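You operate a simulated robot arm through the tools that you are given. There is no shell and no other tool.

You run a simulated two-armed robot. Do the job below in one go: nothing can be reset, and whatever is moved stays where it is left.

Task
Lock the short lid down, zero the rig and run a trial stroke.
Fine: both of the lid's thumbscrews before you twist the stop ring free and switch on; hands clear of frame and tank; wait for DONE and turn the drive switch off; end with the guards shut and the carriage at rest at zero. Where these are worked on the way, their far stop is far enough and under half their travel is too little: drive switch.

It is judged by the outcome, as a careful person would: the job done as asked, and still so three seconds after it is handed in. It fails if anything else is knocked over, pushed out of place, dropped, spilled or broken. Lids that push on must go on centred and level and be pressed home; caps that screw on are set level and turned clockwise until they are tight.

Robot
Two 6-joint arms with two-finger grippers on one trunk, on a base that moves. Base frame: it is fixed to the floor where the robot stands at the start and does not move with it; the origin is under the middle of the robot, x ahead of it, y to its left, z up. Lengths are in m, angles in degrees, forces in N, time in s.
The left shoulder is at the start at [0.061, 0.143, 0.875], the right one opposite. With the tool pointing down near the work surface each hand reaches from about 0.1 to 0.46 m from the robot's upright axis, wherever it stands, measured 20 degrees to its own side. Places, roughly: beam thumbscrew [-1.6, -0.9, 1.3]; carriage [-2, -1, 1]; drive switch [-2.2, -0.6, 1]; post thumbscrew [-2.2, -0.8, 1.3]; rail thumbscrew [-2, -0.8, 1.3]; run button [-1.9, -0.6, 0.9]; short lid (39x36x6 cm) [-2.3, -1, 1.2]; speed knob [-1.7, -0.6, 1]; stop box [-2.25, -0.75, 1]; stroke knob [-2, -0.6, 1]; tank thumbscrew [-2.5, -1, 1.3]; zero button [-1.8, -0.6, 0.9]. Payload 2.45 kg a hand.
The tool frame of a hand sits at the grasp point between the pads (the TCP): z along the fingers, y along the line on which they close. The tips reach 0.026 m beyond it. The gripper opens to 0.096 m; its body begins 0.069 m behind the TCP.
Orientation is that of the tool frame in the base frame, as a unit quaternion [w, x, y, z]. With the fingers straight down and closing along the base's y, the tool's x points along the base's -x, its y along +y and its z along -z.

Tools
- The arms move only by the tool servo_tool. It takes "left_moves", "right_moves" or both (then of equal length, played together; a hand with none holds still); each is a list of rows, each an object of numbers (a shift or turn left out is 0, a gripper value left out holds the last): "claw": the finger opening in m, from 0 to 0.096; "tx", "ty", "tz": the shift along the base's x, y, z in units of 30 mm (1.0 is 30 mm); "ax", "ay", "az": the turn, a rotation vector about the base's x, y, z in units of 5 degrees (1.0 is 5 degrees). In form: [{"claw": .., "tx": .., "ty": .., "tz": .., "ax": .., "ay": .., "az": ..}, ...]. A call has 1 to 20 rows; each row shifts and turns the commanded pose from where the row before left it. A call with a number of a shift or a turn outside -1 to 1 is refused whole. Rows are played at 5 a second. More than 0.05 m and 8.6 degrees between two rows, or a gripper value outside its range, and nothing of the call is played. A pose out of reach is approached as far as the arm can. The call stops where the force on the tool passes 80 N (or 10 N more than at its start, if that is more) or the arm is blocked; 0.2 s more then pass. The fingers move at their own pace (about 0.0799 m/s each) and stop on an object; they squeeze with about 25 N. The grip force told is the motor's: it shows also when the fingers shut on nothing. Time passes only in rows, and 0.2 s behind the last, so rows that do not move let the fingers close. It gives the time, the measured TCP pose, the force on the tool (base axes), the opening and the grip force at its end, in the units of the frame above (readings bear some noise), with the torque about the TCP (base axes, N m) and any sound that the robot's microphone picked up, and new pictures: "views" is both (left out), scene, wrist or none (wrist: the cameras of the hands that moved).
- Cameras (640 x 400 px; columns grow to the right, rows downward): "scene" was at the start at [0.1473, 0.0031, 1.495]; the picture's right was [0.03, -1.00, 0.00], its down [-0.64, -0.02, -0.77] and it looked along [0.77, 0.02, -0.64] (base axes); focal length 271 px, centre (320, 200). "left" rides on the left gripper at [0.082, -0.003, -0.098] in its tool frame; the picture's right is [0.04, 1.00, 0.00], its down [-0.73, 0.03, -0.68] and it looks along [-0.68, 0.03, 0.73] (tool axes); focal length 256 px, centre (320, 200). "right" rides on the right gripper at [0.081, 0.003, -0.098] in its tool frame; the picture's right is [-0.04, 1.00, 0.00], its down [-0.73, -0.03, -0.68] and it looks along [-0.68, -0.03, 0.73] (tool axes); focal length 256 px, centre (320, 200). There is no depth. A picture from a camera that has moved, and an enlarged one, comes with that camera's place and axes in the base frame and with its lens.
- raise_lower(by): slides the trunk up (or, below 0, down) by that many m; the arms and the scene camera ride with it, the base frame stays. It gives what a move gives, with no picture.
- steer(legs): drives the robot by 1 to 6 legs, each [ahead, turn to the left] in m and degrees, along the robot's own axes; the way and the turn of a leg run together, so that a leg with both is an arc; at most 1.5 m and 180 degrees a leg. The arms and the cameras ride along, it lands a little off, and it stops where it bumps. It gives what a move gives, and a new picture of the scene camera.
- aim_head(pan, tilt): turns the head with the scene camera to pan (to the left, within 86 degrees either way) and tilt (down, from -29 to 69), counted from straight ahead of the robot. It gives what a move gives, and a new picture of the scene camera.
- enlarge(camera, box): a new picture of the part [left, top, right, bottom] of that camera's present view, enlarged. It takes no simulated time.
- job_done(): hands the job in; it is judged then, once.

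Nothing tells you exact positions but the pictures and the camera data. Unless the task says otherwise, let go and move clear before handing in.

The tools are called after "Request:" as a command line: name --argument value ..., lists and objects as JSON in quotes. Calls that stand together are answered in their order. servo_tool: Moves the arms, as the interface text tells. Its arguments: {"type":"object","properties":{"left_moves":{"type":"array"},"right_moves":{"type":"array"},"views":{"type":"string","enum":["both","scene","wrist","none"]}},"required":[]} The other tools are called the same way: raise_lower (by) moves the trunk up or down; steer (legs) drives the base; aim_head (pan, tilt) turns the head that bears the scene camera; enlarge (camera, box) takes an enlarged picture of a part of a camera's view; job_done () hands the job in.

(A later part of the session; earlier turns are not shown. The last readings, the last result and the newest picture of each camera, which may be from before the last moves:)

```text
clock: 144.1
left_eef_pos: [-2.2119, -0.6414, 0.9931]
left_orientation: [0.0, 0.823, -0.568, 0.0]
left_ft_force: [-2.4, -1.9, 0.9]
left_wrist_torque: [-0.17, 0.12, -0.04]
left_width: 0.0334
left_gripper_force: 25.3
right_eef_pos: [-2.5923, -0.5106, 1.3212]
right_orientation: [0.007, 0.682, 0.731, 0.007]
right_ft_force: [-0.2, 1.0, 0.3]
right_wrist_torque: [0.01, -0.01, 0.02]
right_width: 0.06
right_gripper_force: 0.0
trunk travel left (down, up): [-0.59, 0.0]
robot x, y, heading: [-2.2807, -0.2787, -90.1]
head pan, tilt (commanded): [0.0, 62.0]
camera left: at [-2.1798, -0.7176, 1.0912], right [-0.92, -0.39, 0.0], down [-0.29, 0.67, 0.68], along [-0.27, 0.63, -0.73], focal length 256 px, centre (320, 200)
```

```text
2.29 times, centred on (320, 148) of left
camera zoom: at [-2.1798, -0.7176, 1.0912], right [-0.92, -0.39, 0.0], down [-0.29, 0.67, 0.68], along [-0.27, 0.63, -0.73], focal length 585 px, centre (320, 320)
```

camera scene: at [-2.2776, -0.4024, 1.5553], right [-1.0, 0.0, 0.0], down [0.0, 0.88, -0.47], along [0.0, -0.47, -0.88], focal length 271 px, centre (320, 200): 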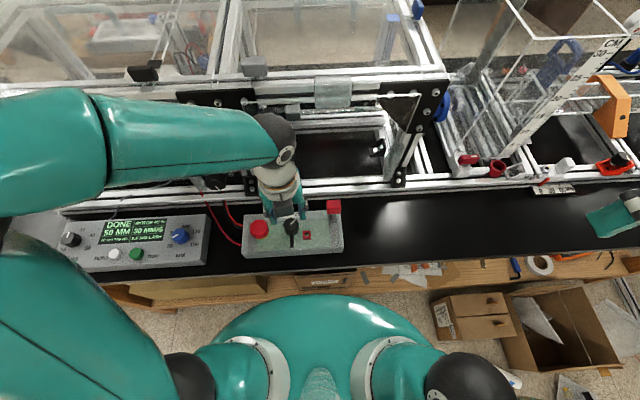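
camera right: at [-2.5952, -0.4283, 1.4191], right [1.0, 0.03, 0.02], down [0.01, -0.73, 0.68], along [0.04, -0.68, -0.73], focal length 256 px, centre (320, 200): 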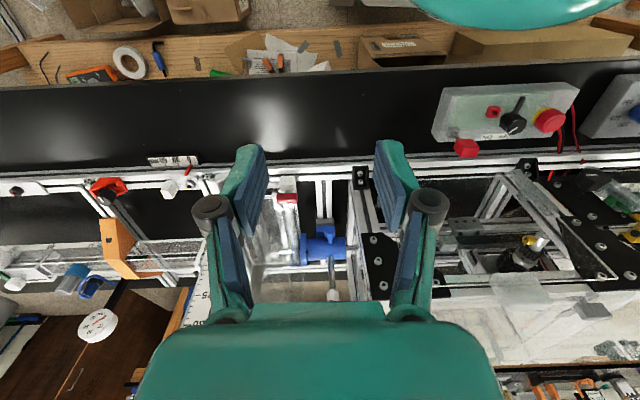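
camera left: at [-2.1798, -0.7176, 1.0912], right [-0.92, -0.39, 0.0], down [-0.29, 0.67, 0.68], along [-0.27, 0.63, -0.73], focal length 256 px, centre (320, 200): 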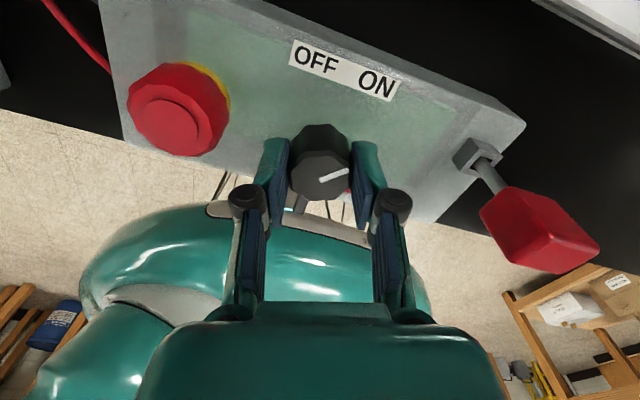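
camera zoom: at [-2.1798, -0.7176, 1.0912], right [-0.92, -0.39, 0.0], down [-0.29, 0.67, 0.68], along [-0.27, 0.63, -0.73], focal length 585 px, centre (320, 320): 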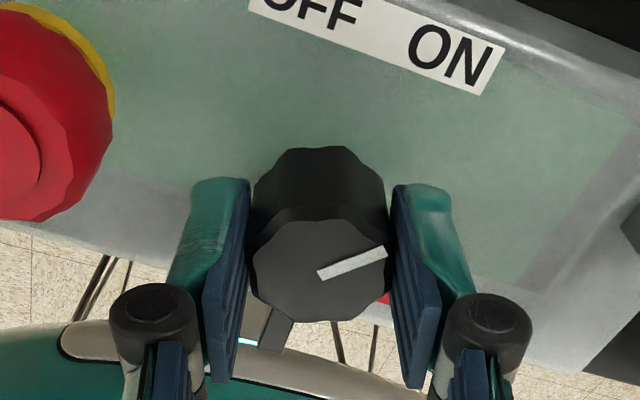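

The knob is gripped. I'll turn it counter-clockwise 90° back to OFF, feeling for the stop.

Request:
servo_tool --left_moves '[{"az": 1}, {"az": 1}, {"az": 1}, {"az": 1}, {"az": 1}, {"az": 1}, {"az": 1}, {"az": 1}, {"az": 1}, {"az": 1}, {"az": 1}, {"az": 1}, {"az": 1}, {"az": 1}, {"az": 1}, {"az": 1}]' --views "both"

Request:
enlarge --camera "left" --box '[180, 60, 460, 235]'

Request:
enlarge --camera "scene" --box '[50, 200, 210, 280]'

```text
clock: 147.5
left_eef_pos: [-2.2115, -0.642, 0.9936]
left_orientation: [0.0, 0.996, 0.094, -0.001]
left_ft_force: [-0.6, -0.3, -0.6]
left_wrist_torque: [0.01, -0.02, -0.02]
left_width: 0.0335
left_gripper_force: 24.7
right_eef_pos: [-2.5911, -0.5121, 1.3209]
right_orientation: [0.009, 0.682, 0.731, 0.008]
right_ft_force: [-0.4, -0.6, 0.4]
right_wrist_torque: [0.0, 0.01, -0.01]
right_width: 0.0602
right_gripper_force: 0.0
trunk travel left (down, up): [-0.59, 0.0]
robot x, y, heading: [-2.2777, -0.2823, -89.8]
head pan, tilt (commanded): [0.0, 62.0]
camera scene: at [-2.2778, -0.4034, 1.5551], right [-1.0, 0.0, 0.0], down [0.0, 0.88, -0.47], along [0.0, -0.47, -0.88], focal length 271 px, centre (320, 200)
camera left: at [-2.1319, -0.6234, 1.0915], right [0.23, -0.97, 0.0], down [-0.71, -0.17, 0.68], along [-0.66, -0.15, -0.73], focal length 256 px, centre (320, 200)
```

scene: 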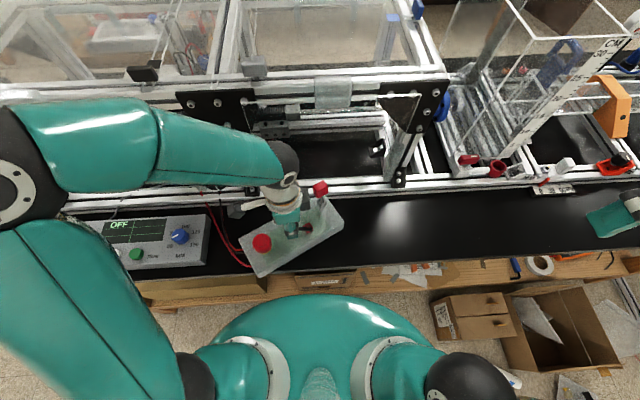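
left: 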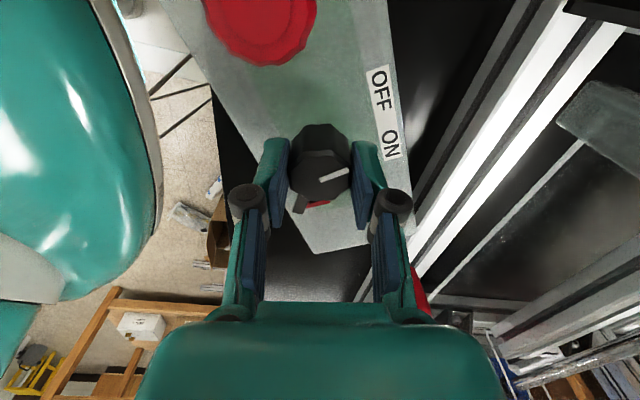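

```text
2.29 times, centred on (320, 148) of left
camera zoom: at [-2.1319, -0.6234, 1.0915], right [0.23, -0.97, 0.0], down [-0.71, -0.17, 0.68], along [-0.66, -0.15, -0.73], focal length 585 px, centre (320, 320)
```

zoom: 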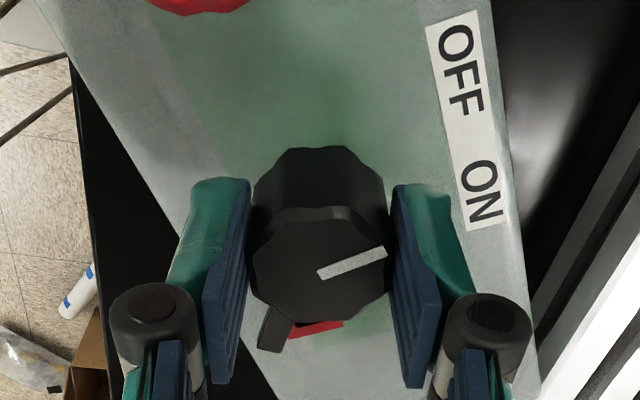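

```text
4.00 times, centred on (130, 240) of scene
camera zoom: at [-2.2778, -0.4034, 1.5551], right [-1.0, 0.0, 0.0], down [0.0, 0.88, -0.47], along [0.0, -0.47, -0.88], focal length 1084 px, centre (1080, 40)
```

zoom: 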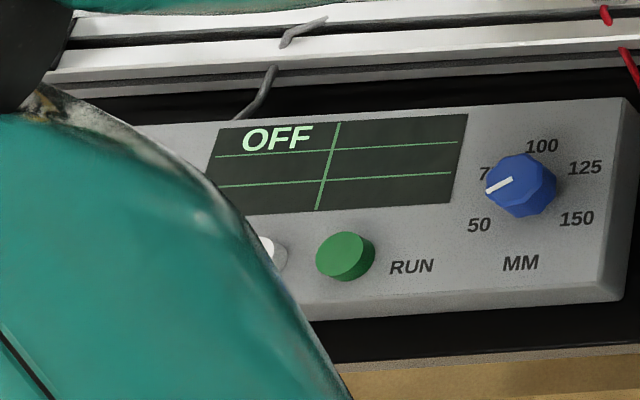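

The display reads OFF, but the whole stop box appears to have swung round on the bench while I turned. I'll stop here and look closely before doing anything more.

Request:
enlarge --camera "scene" --box '[200, 170, 360, 280]'

Request:
enlarge --camera "left" --box '[240, 100, 400, 200]'

Request:
enlarge --camera "left" --box '[120, 0, 480, 225]'

```text
3.64 times, centred on (280, 225) of scene
camera zoom: at [-2.2778, -0.4034, 1.5551], right [-1.0, 0.0, 0.0], down [0.0, 0.88, -0.47], along [0.0, -0.47, -0.88], focal length 986 px, centre (466, 109)
```

zoom: 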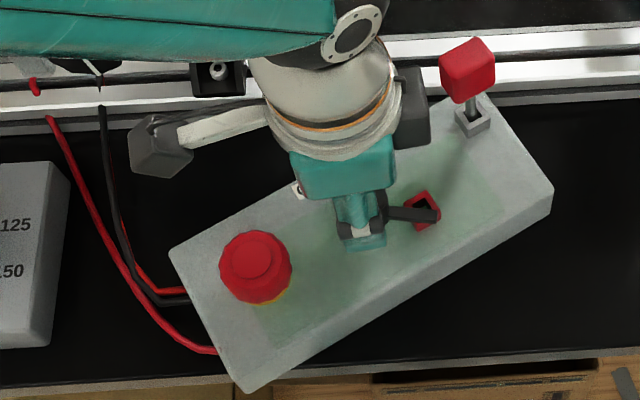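

```text
4.00 times, centred on (320, 150) of left
camera zoom: at [-2.1319, -0.6234, 1.0915], right [0.23, -0.97, 0.0], down [-0.71, -0.17, 0.68], along [-0.66, -0.15, -0.73], focal length 1024 px, centre (320, 400)
```

zoom: 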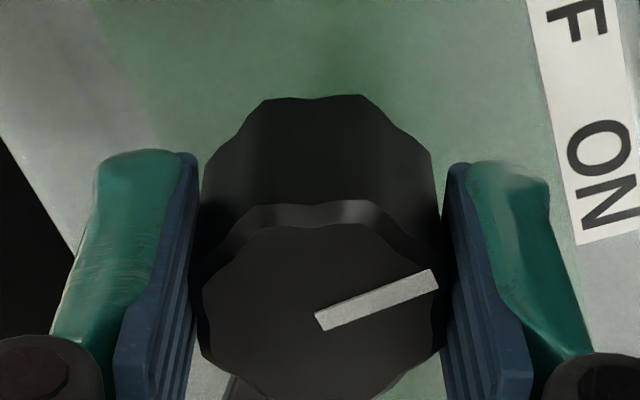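

```text
1.78 times, centred on (300, 112) of left
camera zoom: at [-2.1319, -0.6234, 1.0915], right [0.23, -0.97, 0.0], down [-0.71, -0.17, 0.68], along [-0.66, -0.15, -0.73], focal length 455 px, centre (356, 356)
```

zoom: 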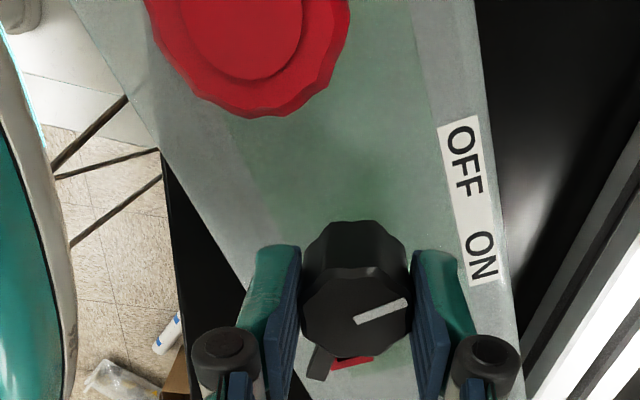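

The side arm of the knob now lies right against the red socket, and the box has pivoted about 28° counter-clockwise about the knob. I'll let go, lift, and inspect it from above before correcting.

Request:
servo_tool --left_moves '[{"claw": 0.045}, {}, {"tz": 0.5}, {"tz": 1}, {"tz": 1}, {"tz": 1}, {"tz": 1, "tx": 0.5, "ty": 0.5}, {"tx": 0.8, "ty": 0.6}, {"tx": 0.8, "ty": 0.6}]' --views "both"

Request:
enlarge --camera "scene" --box '[220, 170, 360, 280]'

Request:
enlarge --camera "left" --box '[200, 40, 440, 190]'

```text
clock: 149.5
left_eef_pos: [-2.1492, -0.589, 1.1297]
left_orientation: [0.0, 0.996, 0.094, -0.002]
left_ft_force: [-0.2, 0.8, 0.1]
left_wrist_torque: [-0.02, 0.02, -0.02]
left_width: 0.0447
left_gripper_force: 0.1
right_eef_pos: [-2.5908, -0.5089, 1.3211]
right_orientation: [0.008, 0.682, 0.731, 0.008]
right_ft_force: [0.4, 0.3, 0.3]
right_wrist_torque: [-0.02, 0.0, -0.02]
right_width: 0.0599
right_gripper_force: 0.0
trunk travel left (down, up): [-0.59, 0.0]
robot x, y, heading: [-2.2775, -0.2795, -89.8]
head pan, tilt (commanded): [0.0, 62.0]
camera scene: at [-2.277, -0.4012, 1.5554], right [-1.0, 0.0, 0.0], down [0.0, 0.88, -0.47], along [0.0, -0.47, -0.88], focal length 271 px, centre (320, 200)
camera left: at [-2.0687, -0.5708, 1.2273], right [0.23, -0.97, 0.0], down [-0.71, -0.17, 0.68], along [-0.66, -0.15, -0.73], focal length 256 px, centre (320, 200)
```

scene: 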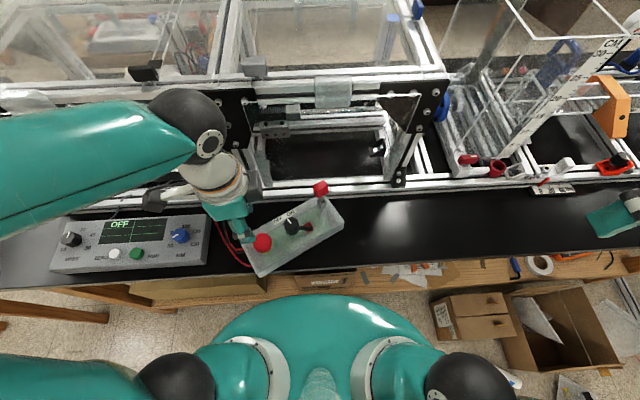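
left: 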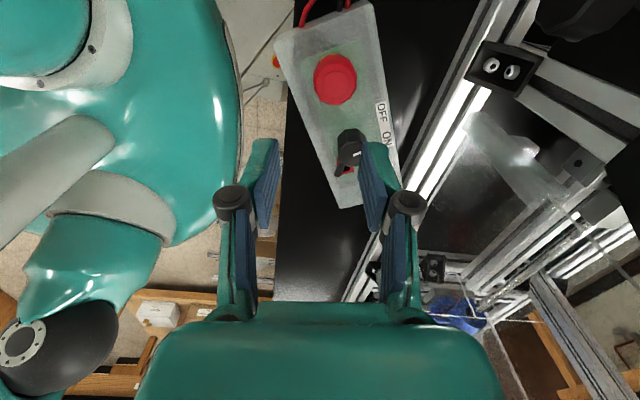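

```text
3.64 times, centred on (290, 225) of scene
camera zoom: at [-2.277, -0.4012, 1.5554], right [-1.0, 0.0, 0.0], down [0.0, 0.88, -0.47], along [0.0, -0.47, -0.88], focal length 986 px, centre (429, 109)
```

zoom: 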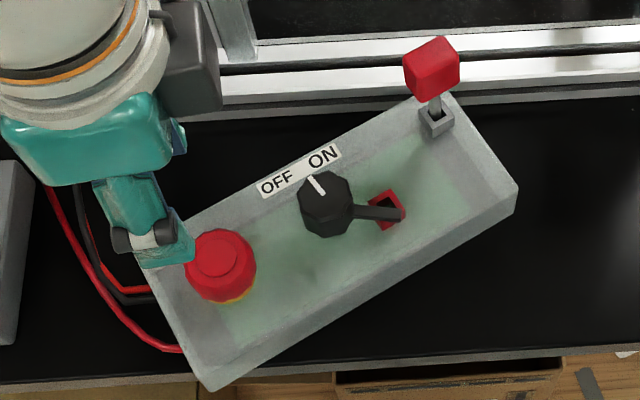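

```text
2.67 times, centred on (320, 115) of left
camera zoom: at [-2.0687, -0.5708, 1.2273], right [0.23, -0.97, 0.0], down [-0.71, -0.17, 0.68], along [-0.66, -0.15, -0.73], focal length 683 px, centre (320, 427)
```

zoom: 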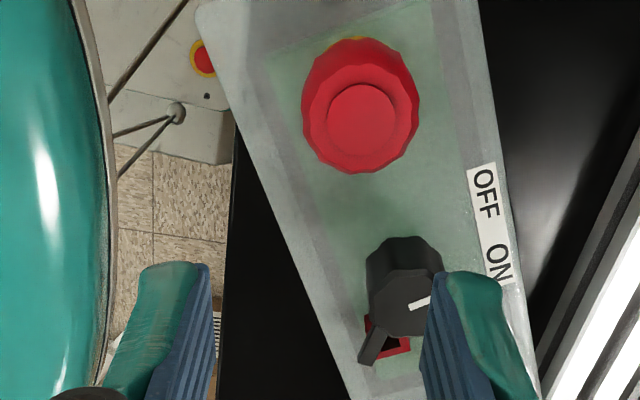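

The knob pointer is about midway, the display is OFF, and the box has turned in place about its centre with its back corner now near the rail. I'll go back over the knob, check alignment, and test in tiny steps whether the knob itself still turns toward OFF.

Request:
servo_tool --left_moves '[{"tx": -0.8, "ty": -0.6}, {"tx": -0.8, "ty": -0.6}, {"tx": -0.48, "ty": -0.55, "tz": -0.9}, {"tz": -1}, {"tz": -0.8}]' --views "both"

Request:
enlarge --camera "left" --box '[180, 40, 460, 215]'

Request:
enlarge --camera "scene" --box '[220, 170, 360, 280]'

```text
clock: 150.7
left_eef_pos: [-2.2117, -0.6446, 1.0471]
left_orientation: [-0.001, 0.995, 0.096, -0.001]
left_ft_force: [-0.7, -0.9, 1.0]
left_wrist_torque: [0.0, 0.0, 0.01]
left_width: 0.045
left_gripper_force: 0.2
right_eef_pos: [-2.592, -0.5098, 1.3204]
right_orientation: [0.008, 0.683, 0.73, 0.008]
right_ft_force: [0.1, 0.5, 0.0]
right_wrist_torque: [0.03, -0.01, -0.01]
right_width: 0.0601
right_gripper_force: 0.2
trunk travel left (down, up): [-0.59, 0.0]
robot x, y, heading: [-2.2784, -0.2753, -89.9]
head pan, tilt (commanded): [0.0, 62.0]
camera scene: at [-2.2781, -0.4034, 1.5552], right [-1.0, 0.0, 0.0], down [0.0, 0.88, -0.47], along [0.0, -0.47, -0.88], focal length 271 px, centre (320, 200)
camera left: at [-2.1313, -0.6251, 1.1452], right [0.23, -0.97, 0.0], down [-0.71, -0.17, 0.68], along [-0.66, -0.15, -0.73], focal length 256 px, centre (320, 200)
```

scene: 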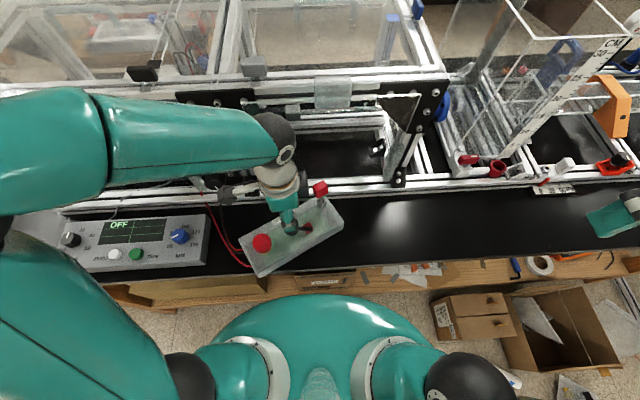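
left: 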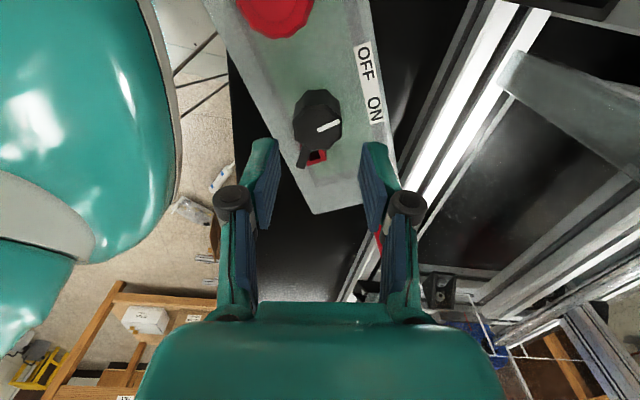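

```text
2.29 times, centred on (320, 128) of left
camera zoom: at [-2.1313, -0.6251, 1.1452], right [0.23, -0.97, 0.0], down [-0.71, -0.17, 0.68], along [-0.66, -0.15, -0.73], focal length 585 px, centre (320, 366)
```

zoom: 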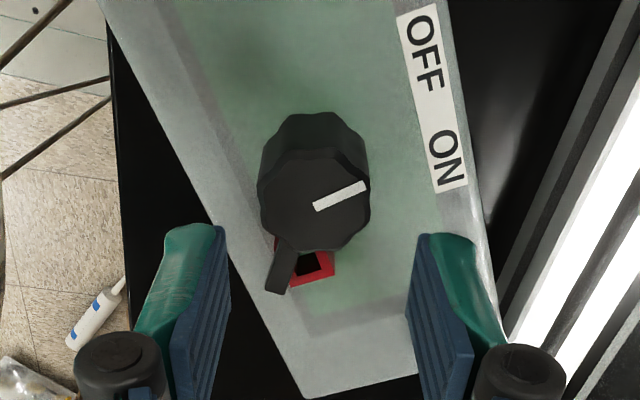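

```text
3.64 times, centred on (290, 225) of scene
camera zoom: at [-2.2781, -0.4034, 1.5552], right [-1.0, 0.0, 0.0], down [0.0, 0.88, -0.47], along [0.0, -0.47, -0.88], focal length 986 px, centre (429, 109)
```

zoom: 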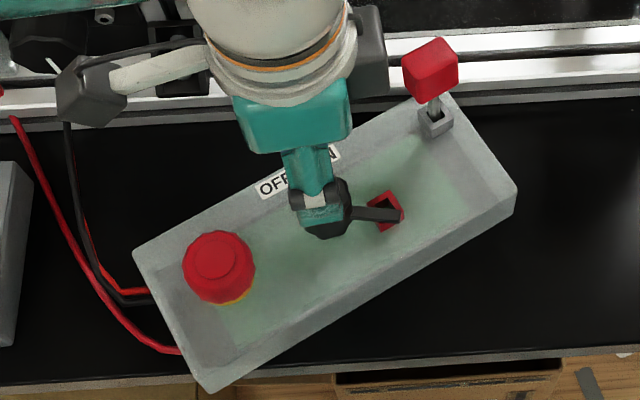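

Seen from here the arm simply lies above the red socket, mid-crossing, so it may not be blocked. I'll re-grip the knob and turn it 10° further, then compare knob and box.

Request:
servo_tool --left_moves '[{"tx": 0.09, "ty": 0.1}, {"tz": -0.6}, {"tz": -0.6}, {"tz": -0.58}, {"claw": 0.02}, {}, {}, {"az": 0.5}, {"az": 0.5}]' --views "both"

Request:
enlarge --camera "left" --box '[180, 60, 460, 235]'

Request:
enlarge --camera "scene" --box '[220, 170, 360, 280]'

```text
clock: 152.7
left_eef_pos: [-2.2071, -0.6411, 0.9941]
left_orientation: [-0.001, 0.99, 0.138, -0.001]
left_ft_force: [2.7, -3.8, 2.7]
left_wrist_torque: [-0.33, 0.37, -0.01]
left_width: 0.0337
left_gripper_force: 24.9
right_eef_pos: [-2.5917, -0.5108, 1.3218]
right_orientation: [0.009, 0.682, 0.732, 0.008]
right_ft_force: [0.7, 0.4, -0.3]
right_wrist_torque: [0.0, 0.03, 0.0]
right_width: 0.0599
right_gripper_force: 0.0
trunk travel left (down, up): [-0.59, 0.0]
robot x, y, heading: [-2.2776, -0.2797, -89.8]
head pan, tilt (commanded): [0.0, 62.0]
camera scene: at [-2.2774, -0.4031, 1.5552], right [-1.0, 0.0, 0.0], down [0.0, 0.88, -0.47], along [0.0, -0.47, -0.88], focal length 271 px, centre (320, 200)
camera left: at [-2.13, -0.6153, 1.0921], right [0.31, -0.95, 0.0], down [-0.7, -0.23, 0.68], along [-0.65, -0.21, -0.73], focal length 256 px, centre (320, 200)
```

scene: 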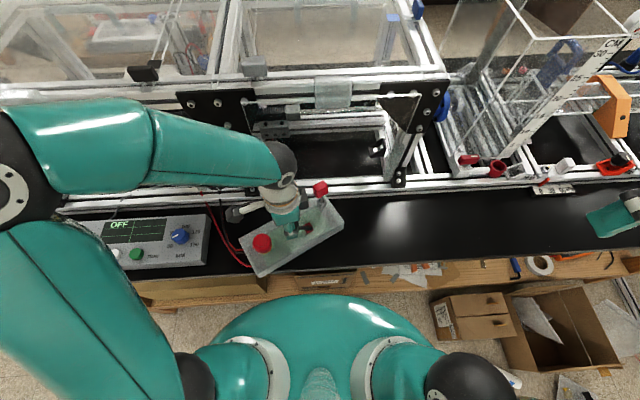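
left: 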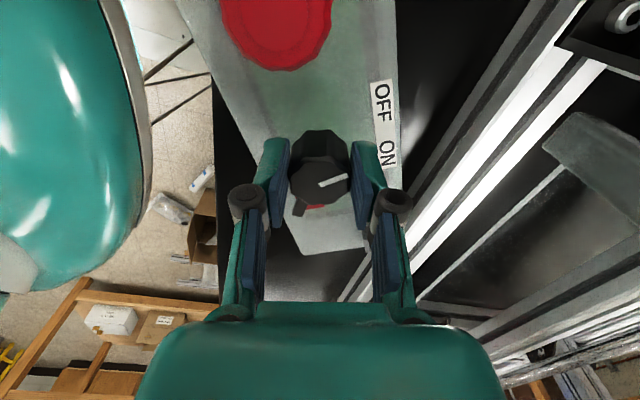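

```text
2.29 times, centred on (320, 148) of left
camera zoom: at [-2.13, -0.6153, 1.0921], right [0.31, -0.95, 0.0], down [-0.7, -0.23, 0.68], along [-0.65, -0.21, -0.73], focal length 585 px, centre (320, 320)
```

zoom: 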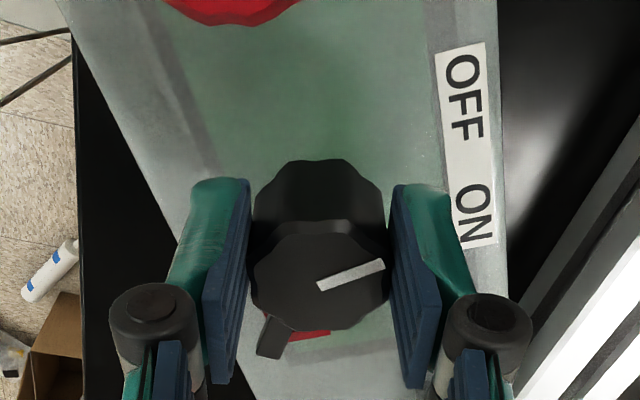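

```text
3.64 times, centred on (290, 225) of scene
camera zoom: at [-2.2774, -0.4031, 1.5552], right [-1.0, 0.0, 0.0], down [0.0, 0.88, -0.47], along [0.0, -0.47, -0.88], focal length 986 px, centre (429, 109)
```

zoom: 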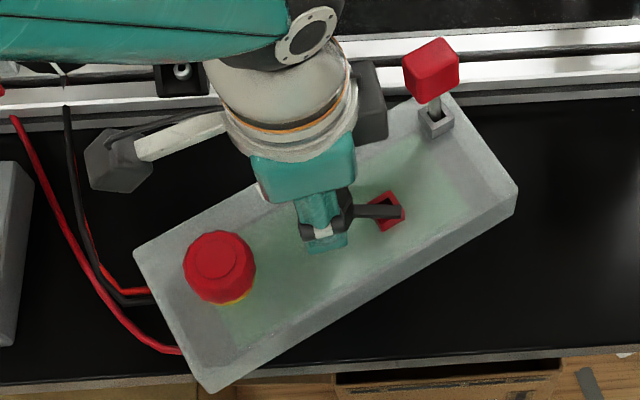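

After 5° the box has not moved and the torque is nil, so the knob turns by itself. I'll go on in small steps.

Request:
servo_tool --left_moves '[{"az": 0.5}, {"az": 0.5}, {"az": 0.5}, {"az": 0.5}]' --views "both"

Request:
enlarge --camera "left" --box '[180, 60, 460, 235]'

Request:
enlarge --camera "scene" --box '[220, 170, 360, 280]'

```text
clock: 153.7
left_eef_pos: [-2.2085, -0.6399, 0.9941]
left_orientation: [-0.001, 0.974, 0.225, -0.002]
left_ft_force: [0.6, 1.6, 4.3]
left_wrist_torque: [-0.01, 0.07, -0.01]
left_width: 0.0335
left_gripper_force: 25.3
right_eef_pos: [-2.5911, -0.5101, 1.3212]
right_orientation: [0.008, 0.683, 0.731, 0.008]
right_ft_force: [0.2, -0.5, 0.4]
right_wrist_torque: [0.0, 0.03, 0.0]
right_width: 0.0603
right_gripper_force: 0.0
trunk travel left (down, up): [-0.59, 0.0]
robot x, y, heading: [-2.2802, -0.2753, -89.9]
head pan, tilt (commanded): [0.0, 62.0]
camera scene: at [-2.2777, -0.4022, 1.5553], right [-1.0, 0.0, 0.0], down [0.0, 0.88, -0.47], along [0.0, -0.47, -0.88], focal length 271 px, centre (320, 200)
camera left: at [-2.136, -0.6013, 1.0922], right [0.47, -0.88, 0.0], down [-0.65, -0.35, 0.68], along [-0.6, -0.32, -0.73], focal length 256 px, centre (320, 200)
```

scene: 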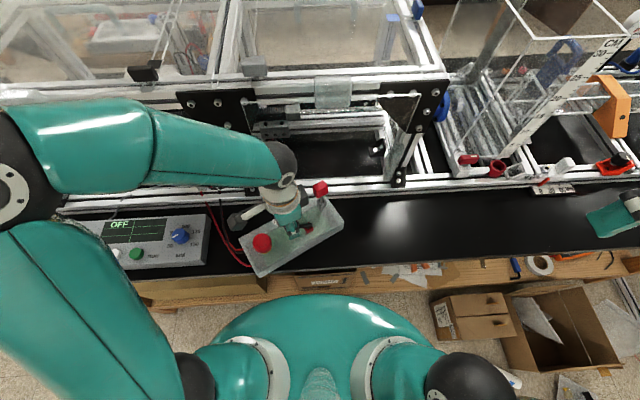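
left: 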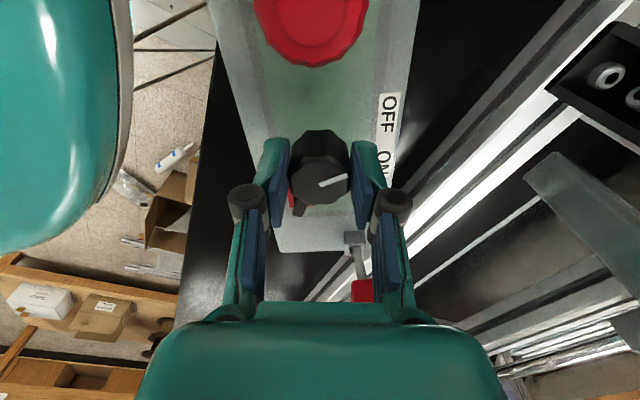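

```text
2.29 times, centred on (320, 148) of left
camera zoom: at [-2.136, -0.6013, 1.0922], right [0.47, -0.88, 0.0], down [-0.65, -0.35, 0.68], along [-0.6, -0.32, -0.73], focal length 585 px, centre (320, 320)
```

zoom: 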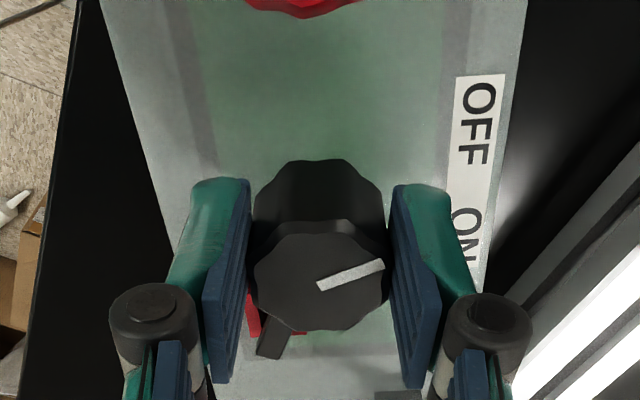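

```text
3.64 times, centred on (290, 225) of scene
camera zoom: at [-2.2777, -0.4022, 1.5553], right [-1.0, 0.0, 0.0], down [0.0, 0.88, -0.47], along [0.0, -0.47, -0.88], focal length 986 px, centre (429, 109)
```

zoom: 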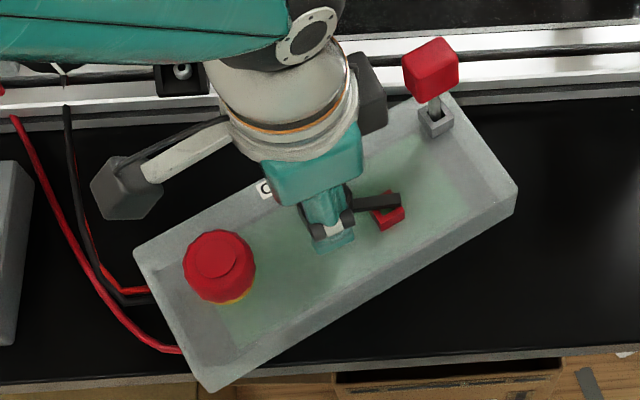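

The knob turns freely relative to the box, and the box stays still. I'll finish the turn to the OFF stop.

Request:
servo_tool --left_moves '[{"az": 0.7}, {"az": 0.7}, {"az": 0.7}, {"az": 0.7}, {"az": 0.7}, {"az": 0.7}]' --views "both"

Request:
enlarge --camera "left" --box '[180, 60, 460, 235]'

Request:
enlarge --camera "scene" --box '[220, 170, 360, 280]'

```text
clock: 155.1
left_eef_pos: [-2.207, -0.6405, 0.9925]
left_orientation: [0.0, 0.917, 0.399, 0.0]
left_ft_force: [-0.3, 6.8, -0.4]
left_wrist_torque: [0.14, -0.05, -0.02]
left_width: 0.0332
left_gripper_force: 24.2
right_eef_pos: [-2.5921, -0.5089, 1.3211]
right_orientation: [0.008, 0.683, 0.73, 0.007]
right_ft_force: [-0.5, 0.3, 0.7]
right_wrist_torque: [0.02, -0.02, -0.02]
right_width: 0.0599
right_gripper_force: 0.1
trunk travel left (down, up): [-0.59, 0.0]
robot x, y, heading: [-2.2798, -0.2779, -89.7]
head pan, tilt (commanded): [0.0, 62.0]
camera scene: at [-2.2779, -0.4016, 1.5553], right [-1.0, 0.0, 0.0], down [0.0, 0.88, -0.47], along [0.0, -0.47, -0.88], focal length 271 px, centre (320, 200)
camera left: at [-2.1544, -0.5778, 1.0923], right [0.76, -0.65, 0.0], down [-0.48, -0.56, 0.68], along [-0.44, -0.51, -0.73], focal length 256 px, centre (320, 200)
```

scene: 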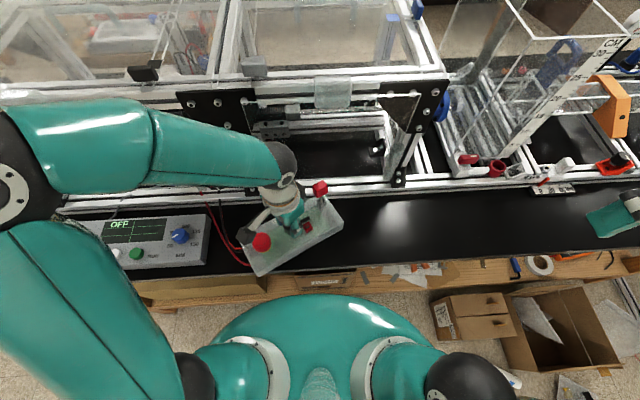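
left: 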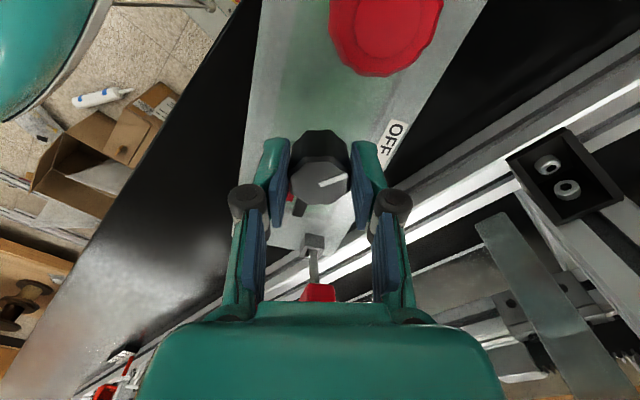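

```text
2.29 times, centred on (320, 148) of left
camera zoom: at [-2.1544, -0.5778, 1.0923], right [0.76, -0.65, 0.0], down [-0.48, -0.56, 0.68], along [-0.44, -0.51, -0.73], focal length 585 px, centre (320, 320)
```

zoom: 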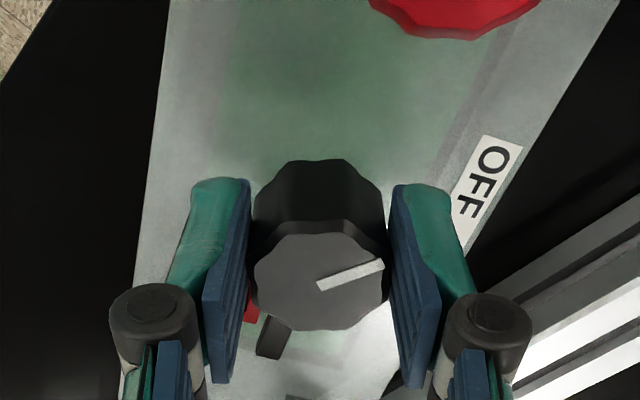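

```text
3.64 times, centred on (290, 225) of scene
camera zoom: at [-2.2779, -0.4016, 1.5553], right [-1.0, 0.0, 0.0], down [0.0, 0.88, -0.47], along [0.0, -0.47, -0.88], focal length 986 px, centre (429, 109)
```

zoom: 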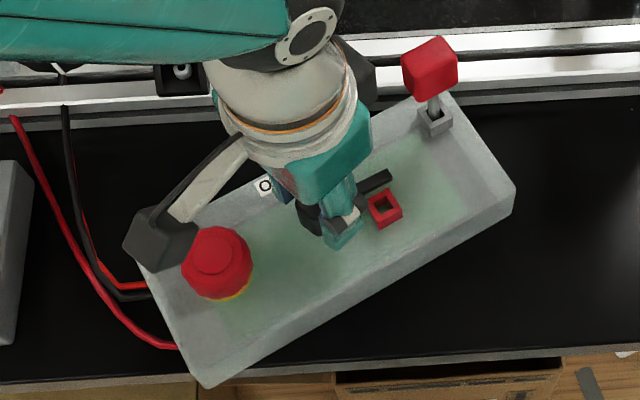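

The pointer is essentially at OFF and the arm is past the socket. A couple more degrees to feel the stop, then release.

Request:
servo_tool --left_moves '[{"az": 0.6}, {"az": 0.6}]' --views "wrist"

Request:
enlarge --camera "left" --box '[180, 60, 460, 235]'

Request:
enlarge --camera "scene" --box '[220, 170, 360, 280]'

```text
clock: 155.7
left_eef_pos: [-2.209, -0.6413, 0.9937]
left_orientation: [0.0, 0.895, 0.445, -0.002]
left_ft_force: [-1.2, 6.1, 0.2]
left_wrist_torque: [0.27, -0.06, -0.34]
left_width: 0.0331
left_gripper_force: 24.6
right_eef_pos: [-2.591, -0.5107, 1.3215]
right_orientation: [0.008, 0.682, 0.731, 0.008]
right_ft_force: [0.7, 0.5, 0.3]
right_wrist_torque: [0.01, 0.01, -0.03]
right_width: 0.0598
right_gripper_force: 0.0
trunk travel left (down, up): [-0.59, 0.0]
robot x, y, heading: [-2.2802, -0.2814, -89.9]
head pan, tilt (commanded): [0.0, 62.0]
camera left: at [-2.1619, -0.5729, 1.0922], right [0.82, -0.57, 0.0], down [-0.42, -0.6, 0.68], along [-0.39, -0.56, -0.73], focal length 256 px, centre (320, 200)
```

left: 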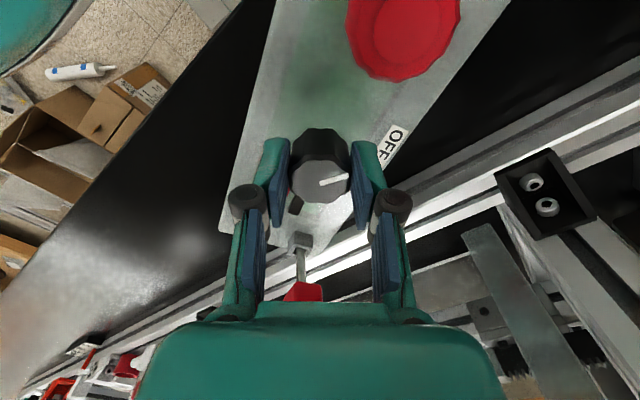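

```text
2.29 times, centred on (320, 148) of left
camera zoom: at [-2.1619, -0.5729, 1.0922], right [0.82, -0.57, 0.0], down [-0.42, -0.6, 0.68], along [-0.39, -0.56, -0.73], focal length 585 px, centre (320, 320)
```

zoom: 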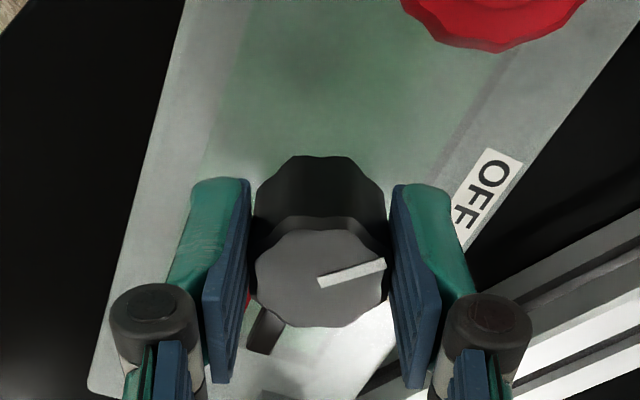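

```text
3.64 times, centred on (290, 225) of scene
camera zoom: at [-2.2781, -0.402, 1.5552], right [-1.0, 0.0, 0.0], down [0.0, 0.88, -0.47], along [0.0, -0.47, -0.88], focal length 986 px, centre (429, 109)
```

zoom: 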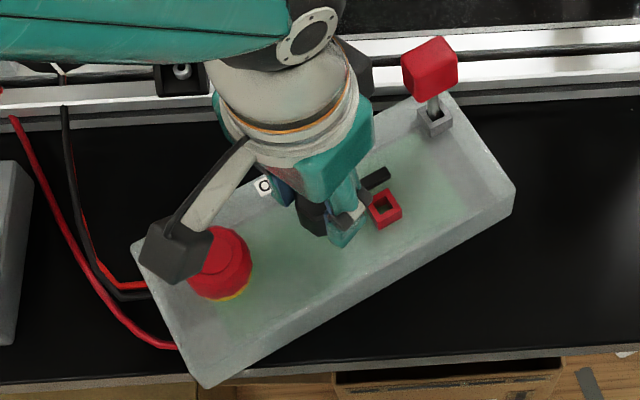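

The OFF stop is felt (-0.34 N·m) and the display is OFF, so the switch is fully off. Now I want to put the stop box straight again; I'll release the knob, lift, and come over the red ring, by which I can gently swing the box back.

Request:
servo_tool --left_moves '[{"claw": 0.045}, {}, {"tz": 0.6}, {"tz": 1}, {"tz": 1}, {"tz": 0.8, "az": -1}, {"az": -1, "tx": 0.55, "ty": 0.33, "claw": 0.06}, {"az": -1, "tx": 0.55, "ty": 0.33}, {"az": -1, "tx": 0.55, "ty": 0.33}, {"az": -0.6, "tx": 0.5, "ty": 0.31}]' --views "both"

Request:
enlarge --camera "left" --box '[140, 20, 460, 220]'

Request:
enlarge --camera "scene" --box '[200, 180, 360, 280]'

```text
clock: 157.9
left_eef_pos: [-2.1434, -0.6017, 1.0976]
left_orientation: [0.0, 0.967, 0.256, -0.002]
left_ft_force: [-0.8, 0.1, 0.0]
left_wrist_torque: [-0.02, 0.02, 0.0]
left_width: 0.0598
left_gripper_force: 0.0
right_eef_pos: [-2.5917, -0.5105, 1.3221]
right_orientation: [0.008, 0.682, 0.731, 0.008]
right_ft_force: [-0.4, -0.1, 0.7]
right_wrist_torque: [-0.03, 0.01, -0.03]
right_width: 0.06
right_gripper_force: 0.0
trunk travel left (down, up): [-0.59, 0.0]
robot x, y, heading: [-2.281, -0.2813, -90.0]
head pan, tilt (commanded): [0.0, 62.0]
camera scene: at [-2.2775, -0.402, 1.5553], right [-1.0, 0.0, 0.0], down [0.0, 0.88, -0.47], along [0.0, -0.47, -0.88], focal length 271 px, centre (320, 200)
camera left: at [-2.0741, -0.5575, 1.1943], right [0.53, -0.85, 0.0], down [-0.62, -0.39, 0.68], along [-0.58, -0.36, -0.73], focal length 256 px, centre (320, 200)
```

scene: 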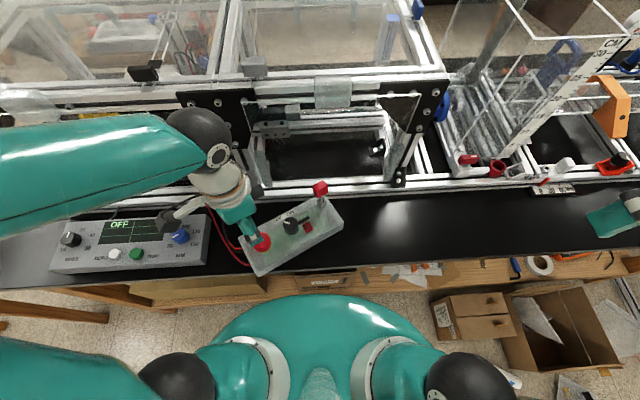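
left: 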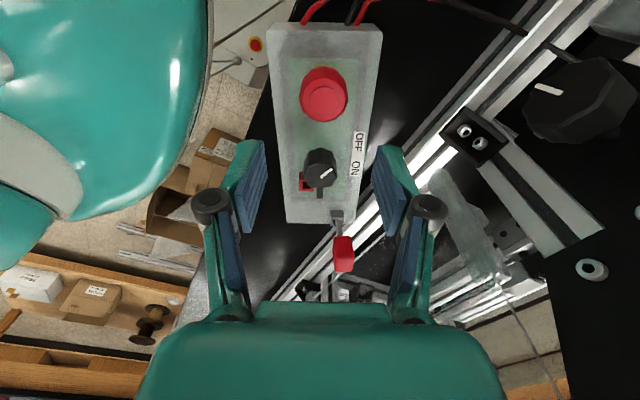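

```text
2.00 times, centred on (300, 120) of left
camera zoom: at [-2.0741, -0.5575, 1.1943], right [0.53, -0.85, 0.0], down [-0.62, -0.39, 0.68], along [-0.58, -0.36, -0.73], focal length 512 px, centre (360, 360)
```

zoom: 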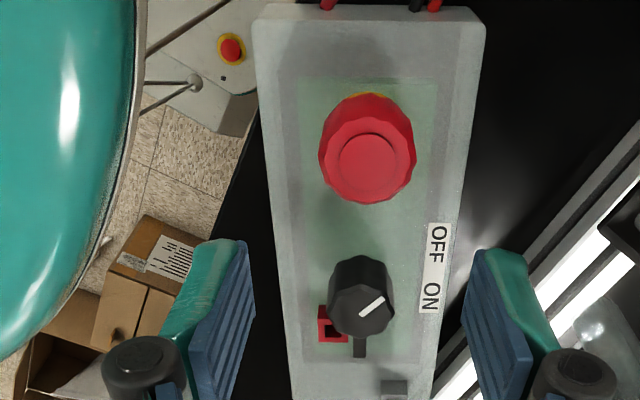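

```text
4.00 times, centred on (280, 230) of scene
camera zoom: at [-2.2775, -0.402, 1.5553], right [-1.0, 0.0, 0.0], down [0.0, 0.88, -0.47], along [0.0, -0.47, -0.88], focal length 1084 px, centre (480, 80)
```

zoom: 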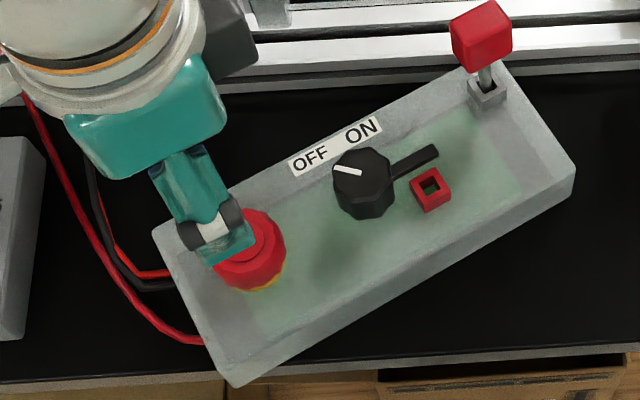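

The pointer stands at OFF. The box needs a clockwise turn of about 27° about the knob; the ring is now at [-2.1455, -0.604]. I'll lower the fingers around the ring.

Request:
servo_tool --left_moves '[{"tx": -0.07, "ty": -0.08, "tz": -0.8}, {"tz": -0.9}, {"tz": -0.9}, {"tz": -0.9}, {"tz": -0.4}]' --views "wrist"

Request:
enlarge --camera "left" --box '[180, 60, 460, 235]'

```text
clock: 159.1
left_eef_pos: [-2.1479, -0.6051, 0.9785]
left_orientation: [0.0, 0.966, 0.257, -0.002]
left_ft_force: [0.5, 0.6, 0.1]
left_wrist_torque: [0.01, -0.03, 0.03]
left_width: 0.0602
left_gripper_force: 0.0
right_eef_pos: [-2.5925, -0.5105, 1.3204]
right_orientation: [0.008, 0.682, 0.731, 0.008]
right_ft_force: [-0.5, 0.2, 0.0]
right_wrist_torque: [0.01, -0.06, -0.01]
right_width: 0.0596
right_gripper_force: 0.0
trunk travel left (down, up): [-0.59, 0.0]
robot x, y, heading: [-2.2824, -0.2771, -90.1]
head pan, tilt (commanded): [0.0, 62.0]
camera left: at [-2.0764, -0.5607, 1.0765], right [0.53, -0.85, 0.0], down [-0.62, -0.39, 0.68], along [-0.58, -0.36, -0.73], focal length 256 px, centre (320, 200)
```

left: 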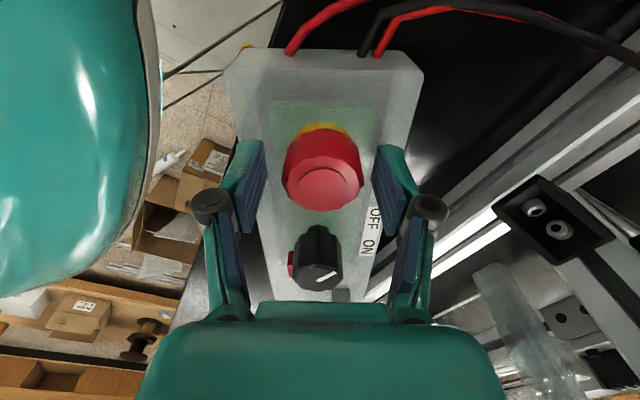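

```text
2.29 times, centred on (320, 148) of left
camera zoom: at [-2.0764, -0.5607, 1.0765], right [0.53, -0.85, 0.0], down [-0.62, -0.39, 0.68], along [-0.58, -0.36, -0.73], focal length 585 px, centre (320, 320)
```

zoom: 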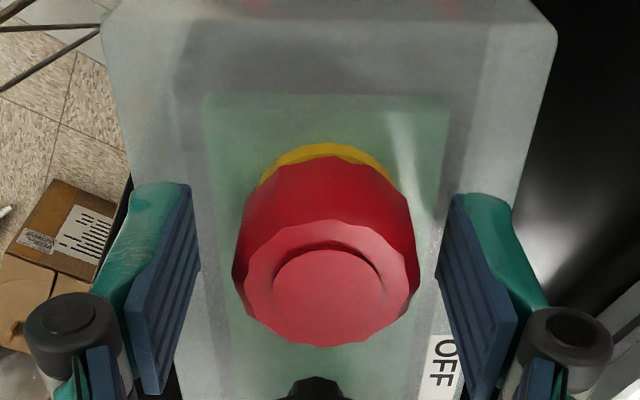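

The ring is between the fingers. I'll centre, close, and swing the box clockwise along the arc in small steps.

Request:
servo_tool --left_moves '[{"tx": 0.12, "ty": 0.05}, {"claw": 0.03}, {}, {}, {"tx": 0.073, "ty": -0.18, "az": -0.9}, {"tx": 0.063, "ty": -0.19, "az": -0.9}]' --views "both"

Request:
enlarge --camera "scene" --box '[200, 180, 360, 280]'

Request:
enlarge --camera "left" --box '[180, 60, 460, 235]'

```text
clock: 160.5
left_eef_pos: [-2.1388, -0.6144, 0.9783]
left_orientation: [-0.001, 0.984, 0.18, -0.001]
left_ft_force: [0.3, -0.1, 0.9]
left_wrist_torque: [0.06, -0.2, 0.23]
left_width: 0.0407
left_gripper_force: 25.3
right_eef_pos: [-2.5913, -0.5108, 1.3202]
right_orientation: [0.008, 0.682, 0.731, 0.008]
right_ft_force: [0.6, 0.3, -0.1]
right_wrist_torque: [-0.03, 0.03, -0.01]
right_width: 0.0601
right_gripper_force: 0.0
trunk travel left (down, up): [-0.59, 0.0]
robot x, y, heading: [-2.2775, -0.2795, -89.8]
head pan, tilt (commanded): [0.0, 62.0]
camera scene: at [-2.2776, -0.403, 1.5551], right [-1.0, 0.0, 0.0], down [0.0, 0.88, -0.47], along [0.0, -0.47, -0.88], focal length 271 px, centre (320, 200)
camera left: at [-2.0627, -0.5819, 1.0768], right [0.39, -0.92, 0.0], down [-0.67, -0.29, 0.68], along [-0.63, -0.26, -0.73], focal length 256 px, centre (320, 200)
```

scene: 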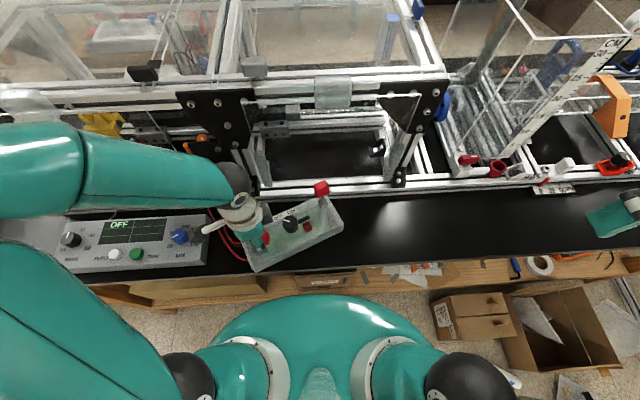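
left: 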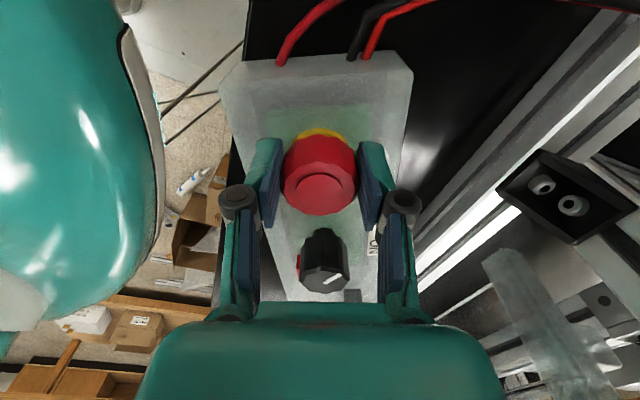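

```text
4.00 times, centred on (280, 230) of scene
camera zoom: at [-2.2776, -0.403, 1.5551], right [-1.0, 0.0, 0.0], down [0.0, 0.88, -0.47], along [0.0, -0.47, -0.88], focal length 1084 px, centre (480, 80)
```

zoom: 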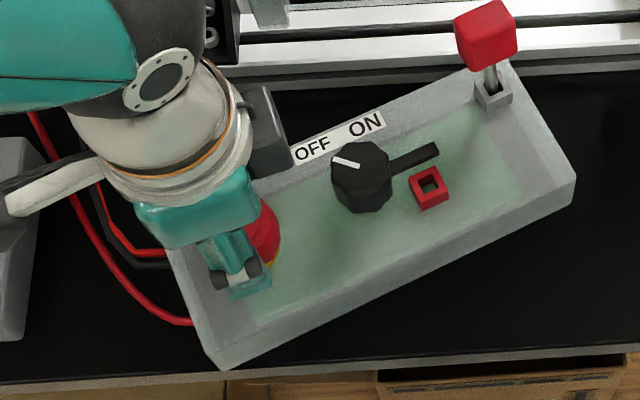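

```text
2.29 times, centred on (320, 148) of left
camera zoom: at [-2.0627, -0.5819, 1.0768], right [0.39, -0.92, 0.0], down [-0.67, -0.29, 0.68], along [-0.63, -0.26, -0.73], focal length 585 px, centre (320, 320)
```

zoom: 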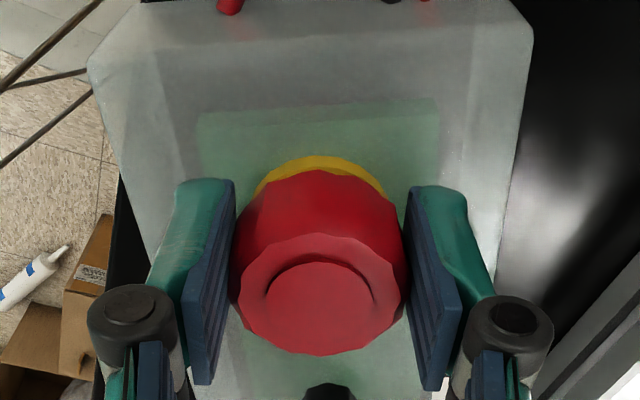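

The box swings back nicely with little force. I'll continue the arc.

Request:
servo_tool --left_moves '[{"tx": 0.047, "ty": -0.19, "az": -0.95}, {"tx": 0.03, "ty": -0.197, "az": -0.95}]' --views "scene"

Request:
enlarge --camera "scene" --box '[200, 180, 360, 280]'

```text
clock: 161.1
left_eef_pos: [-2.1358, -0.6271, 0.9795]
left_orientation: [-0.001, 0.995, 0.099, -0.002]
left_ft_force: [-0.2, -1.8, -0.3]
left_wrist_torque: [0.19, -0.73, 0.2]
left_width: 0.0412
left_gripper_force: 24.9
right_eef_pos: [-2.592, -0.5116, 1.3228]
right_orientation: [0.009, 0.682, 0.731, 0.008]
right_ft_force: [0.0, 0.1, -0.2]
right_wrist_torque: [0.0, -0.05, -0.02]
right_width: 0.0597
right_gripper_force: 0.1
trunk travel left (down, up): [-0.59, 0.0]
robot x, y, heading: [-2.2783, -0.2843, -89.8]
head pan, tilt (commanded): [0.0, 62.0]
camera scene: at [-2.2777, -0.4034, 1.5551], right [-1.0, 0.0, 0.0], down [0.0, 0.88, -0.47], along [0.0, -0.47, -0.88], focal length 271 px, centre (320, 200)
```

scene: 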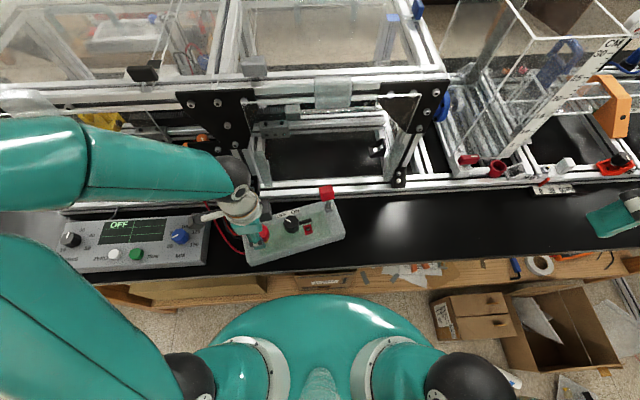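

```text
4.00 times, centred on (280, 230) of scene
camera zoom: at [-2.2777, -0.4034, 1.5551], right [-1.0, 0.0, 0.0], down [0.0, 0.88, -0.47], along [0.0, -0.47, -0.88], focal length 1084 px, centre (480, 80)
```

zoom: 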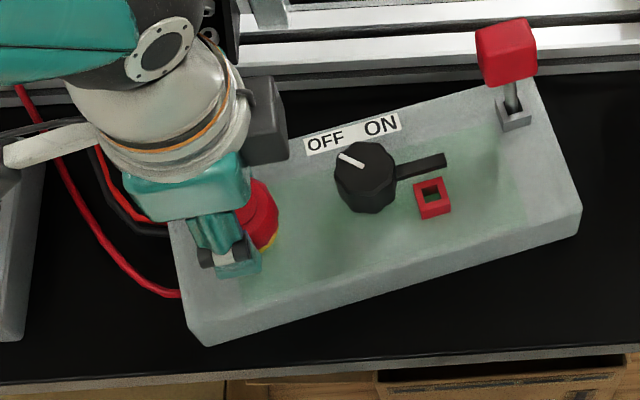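

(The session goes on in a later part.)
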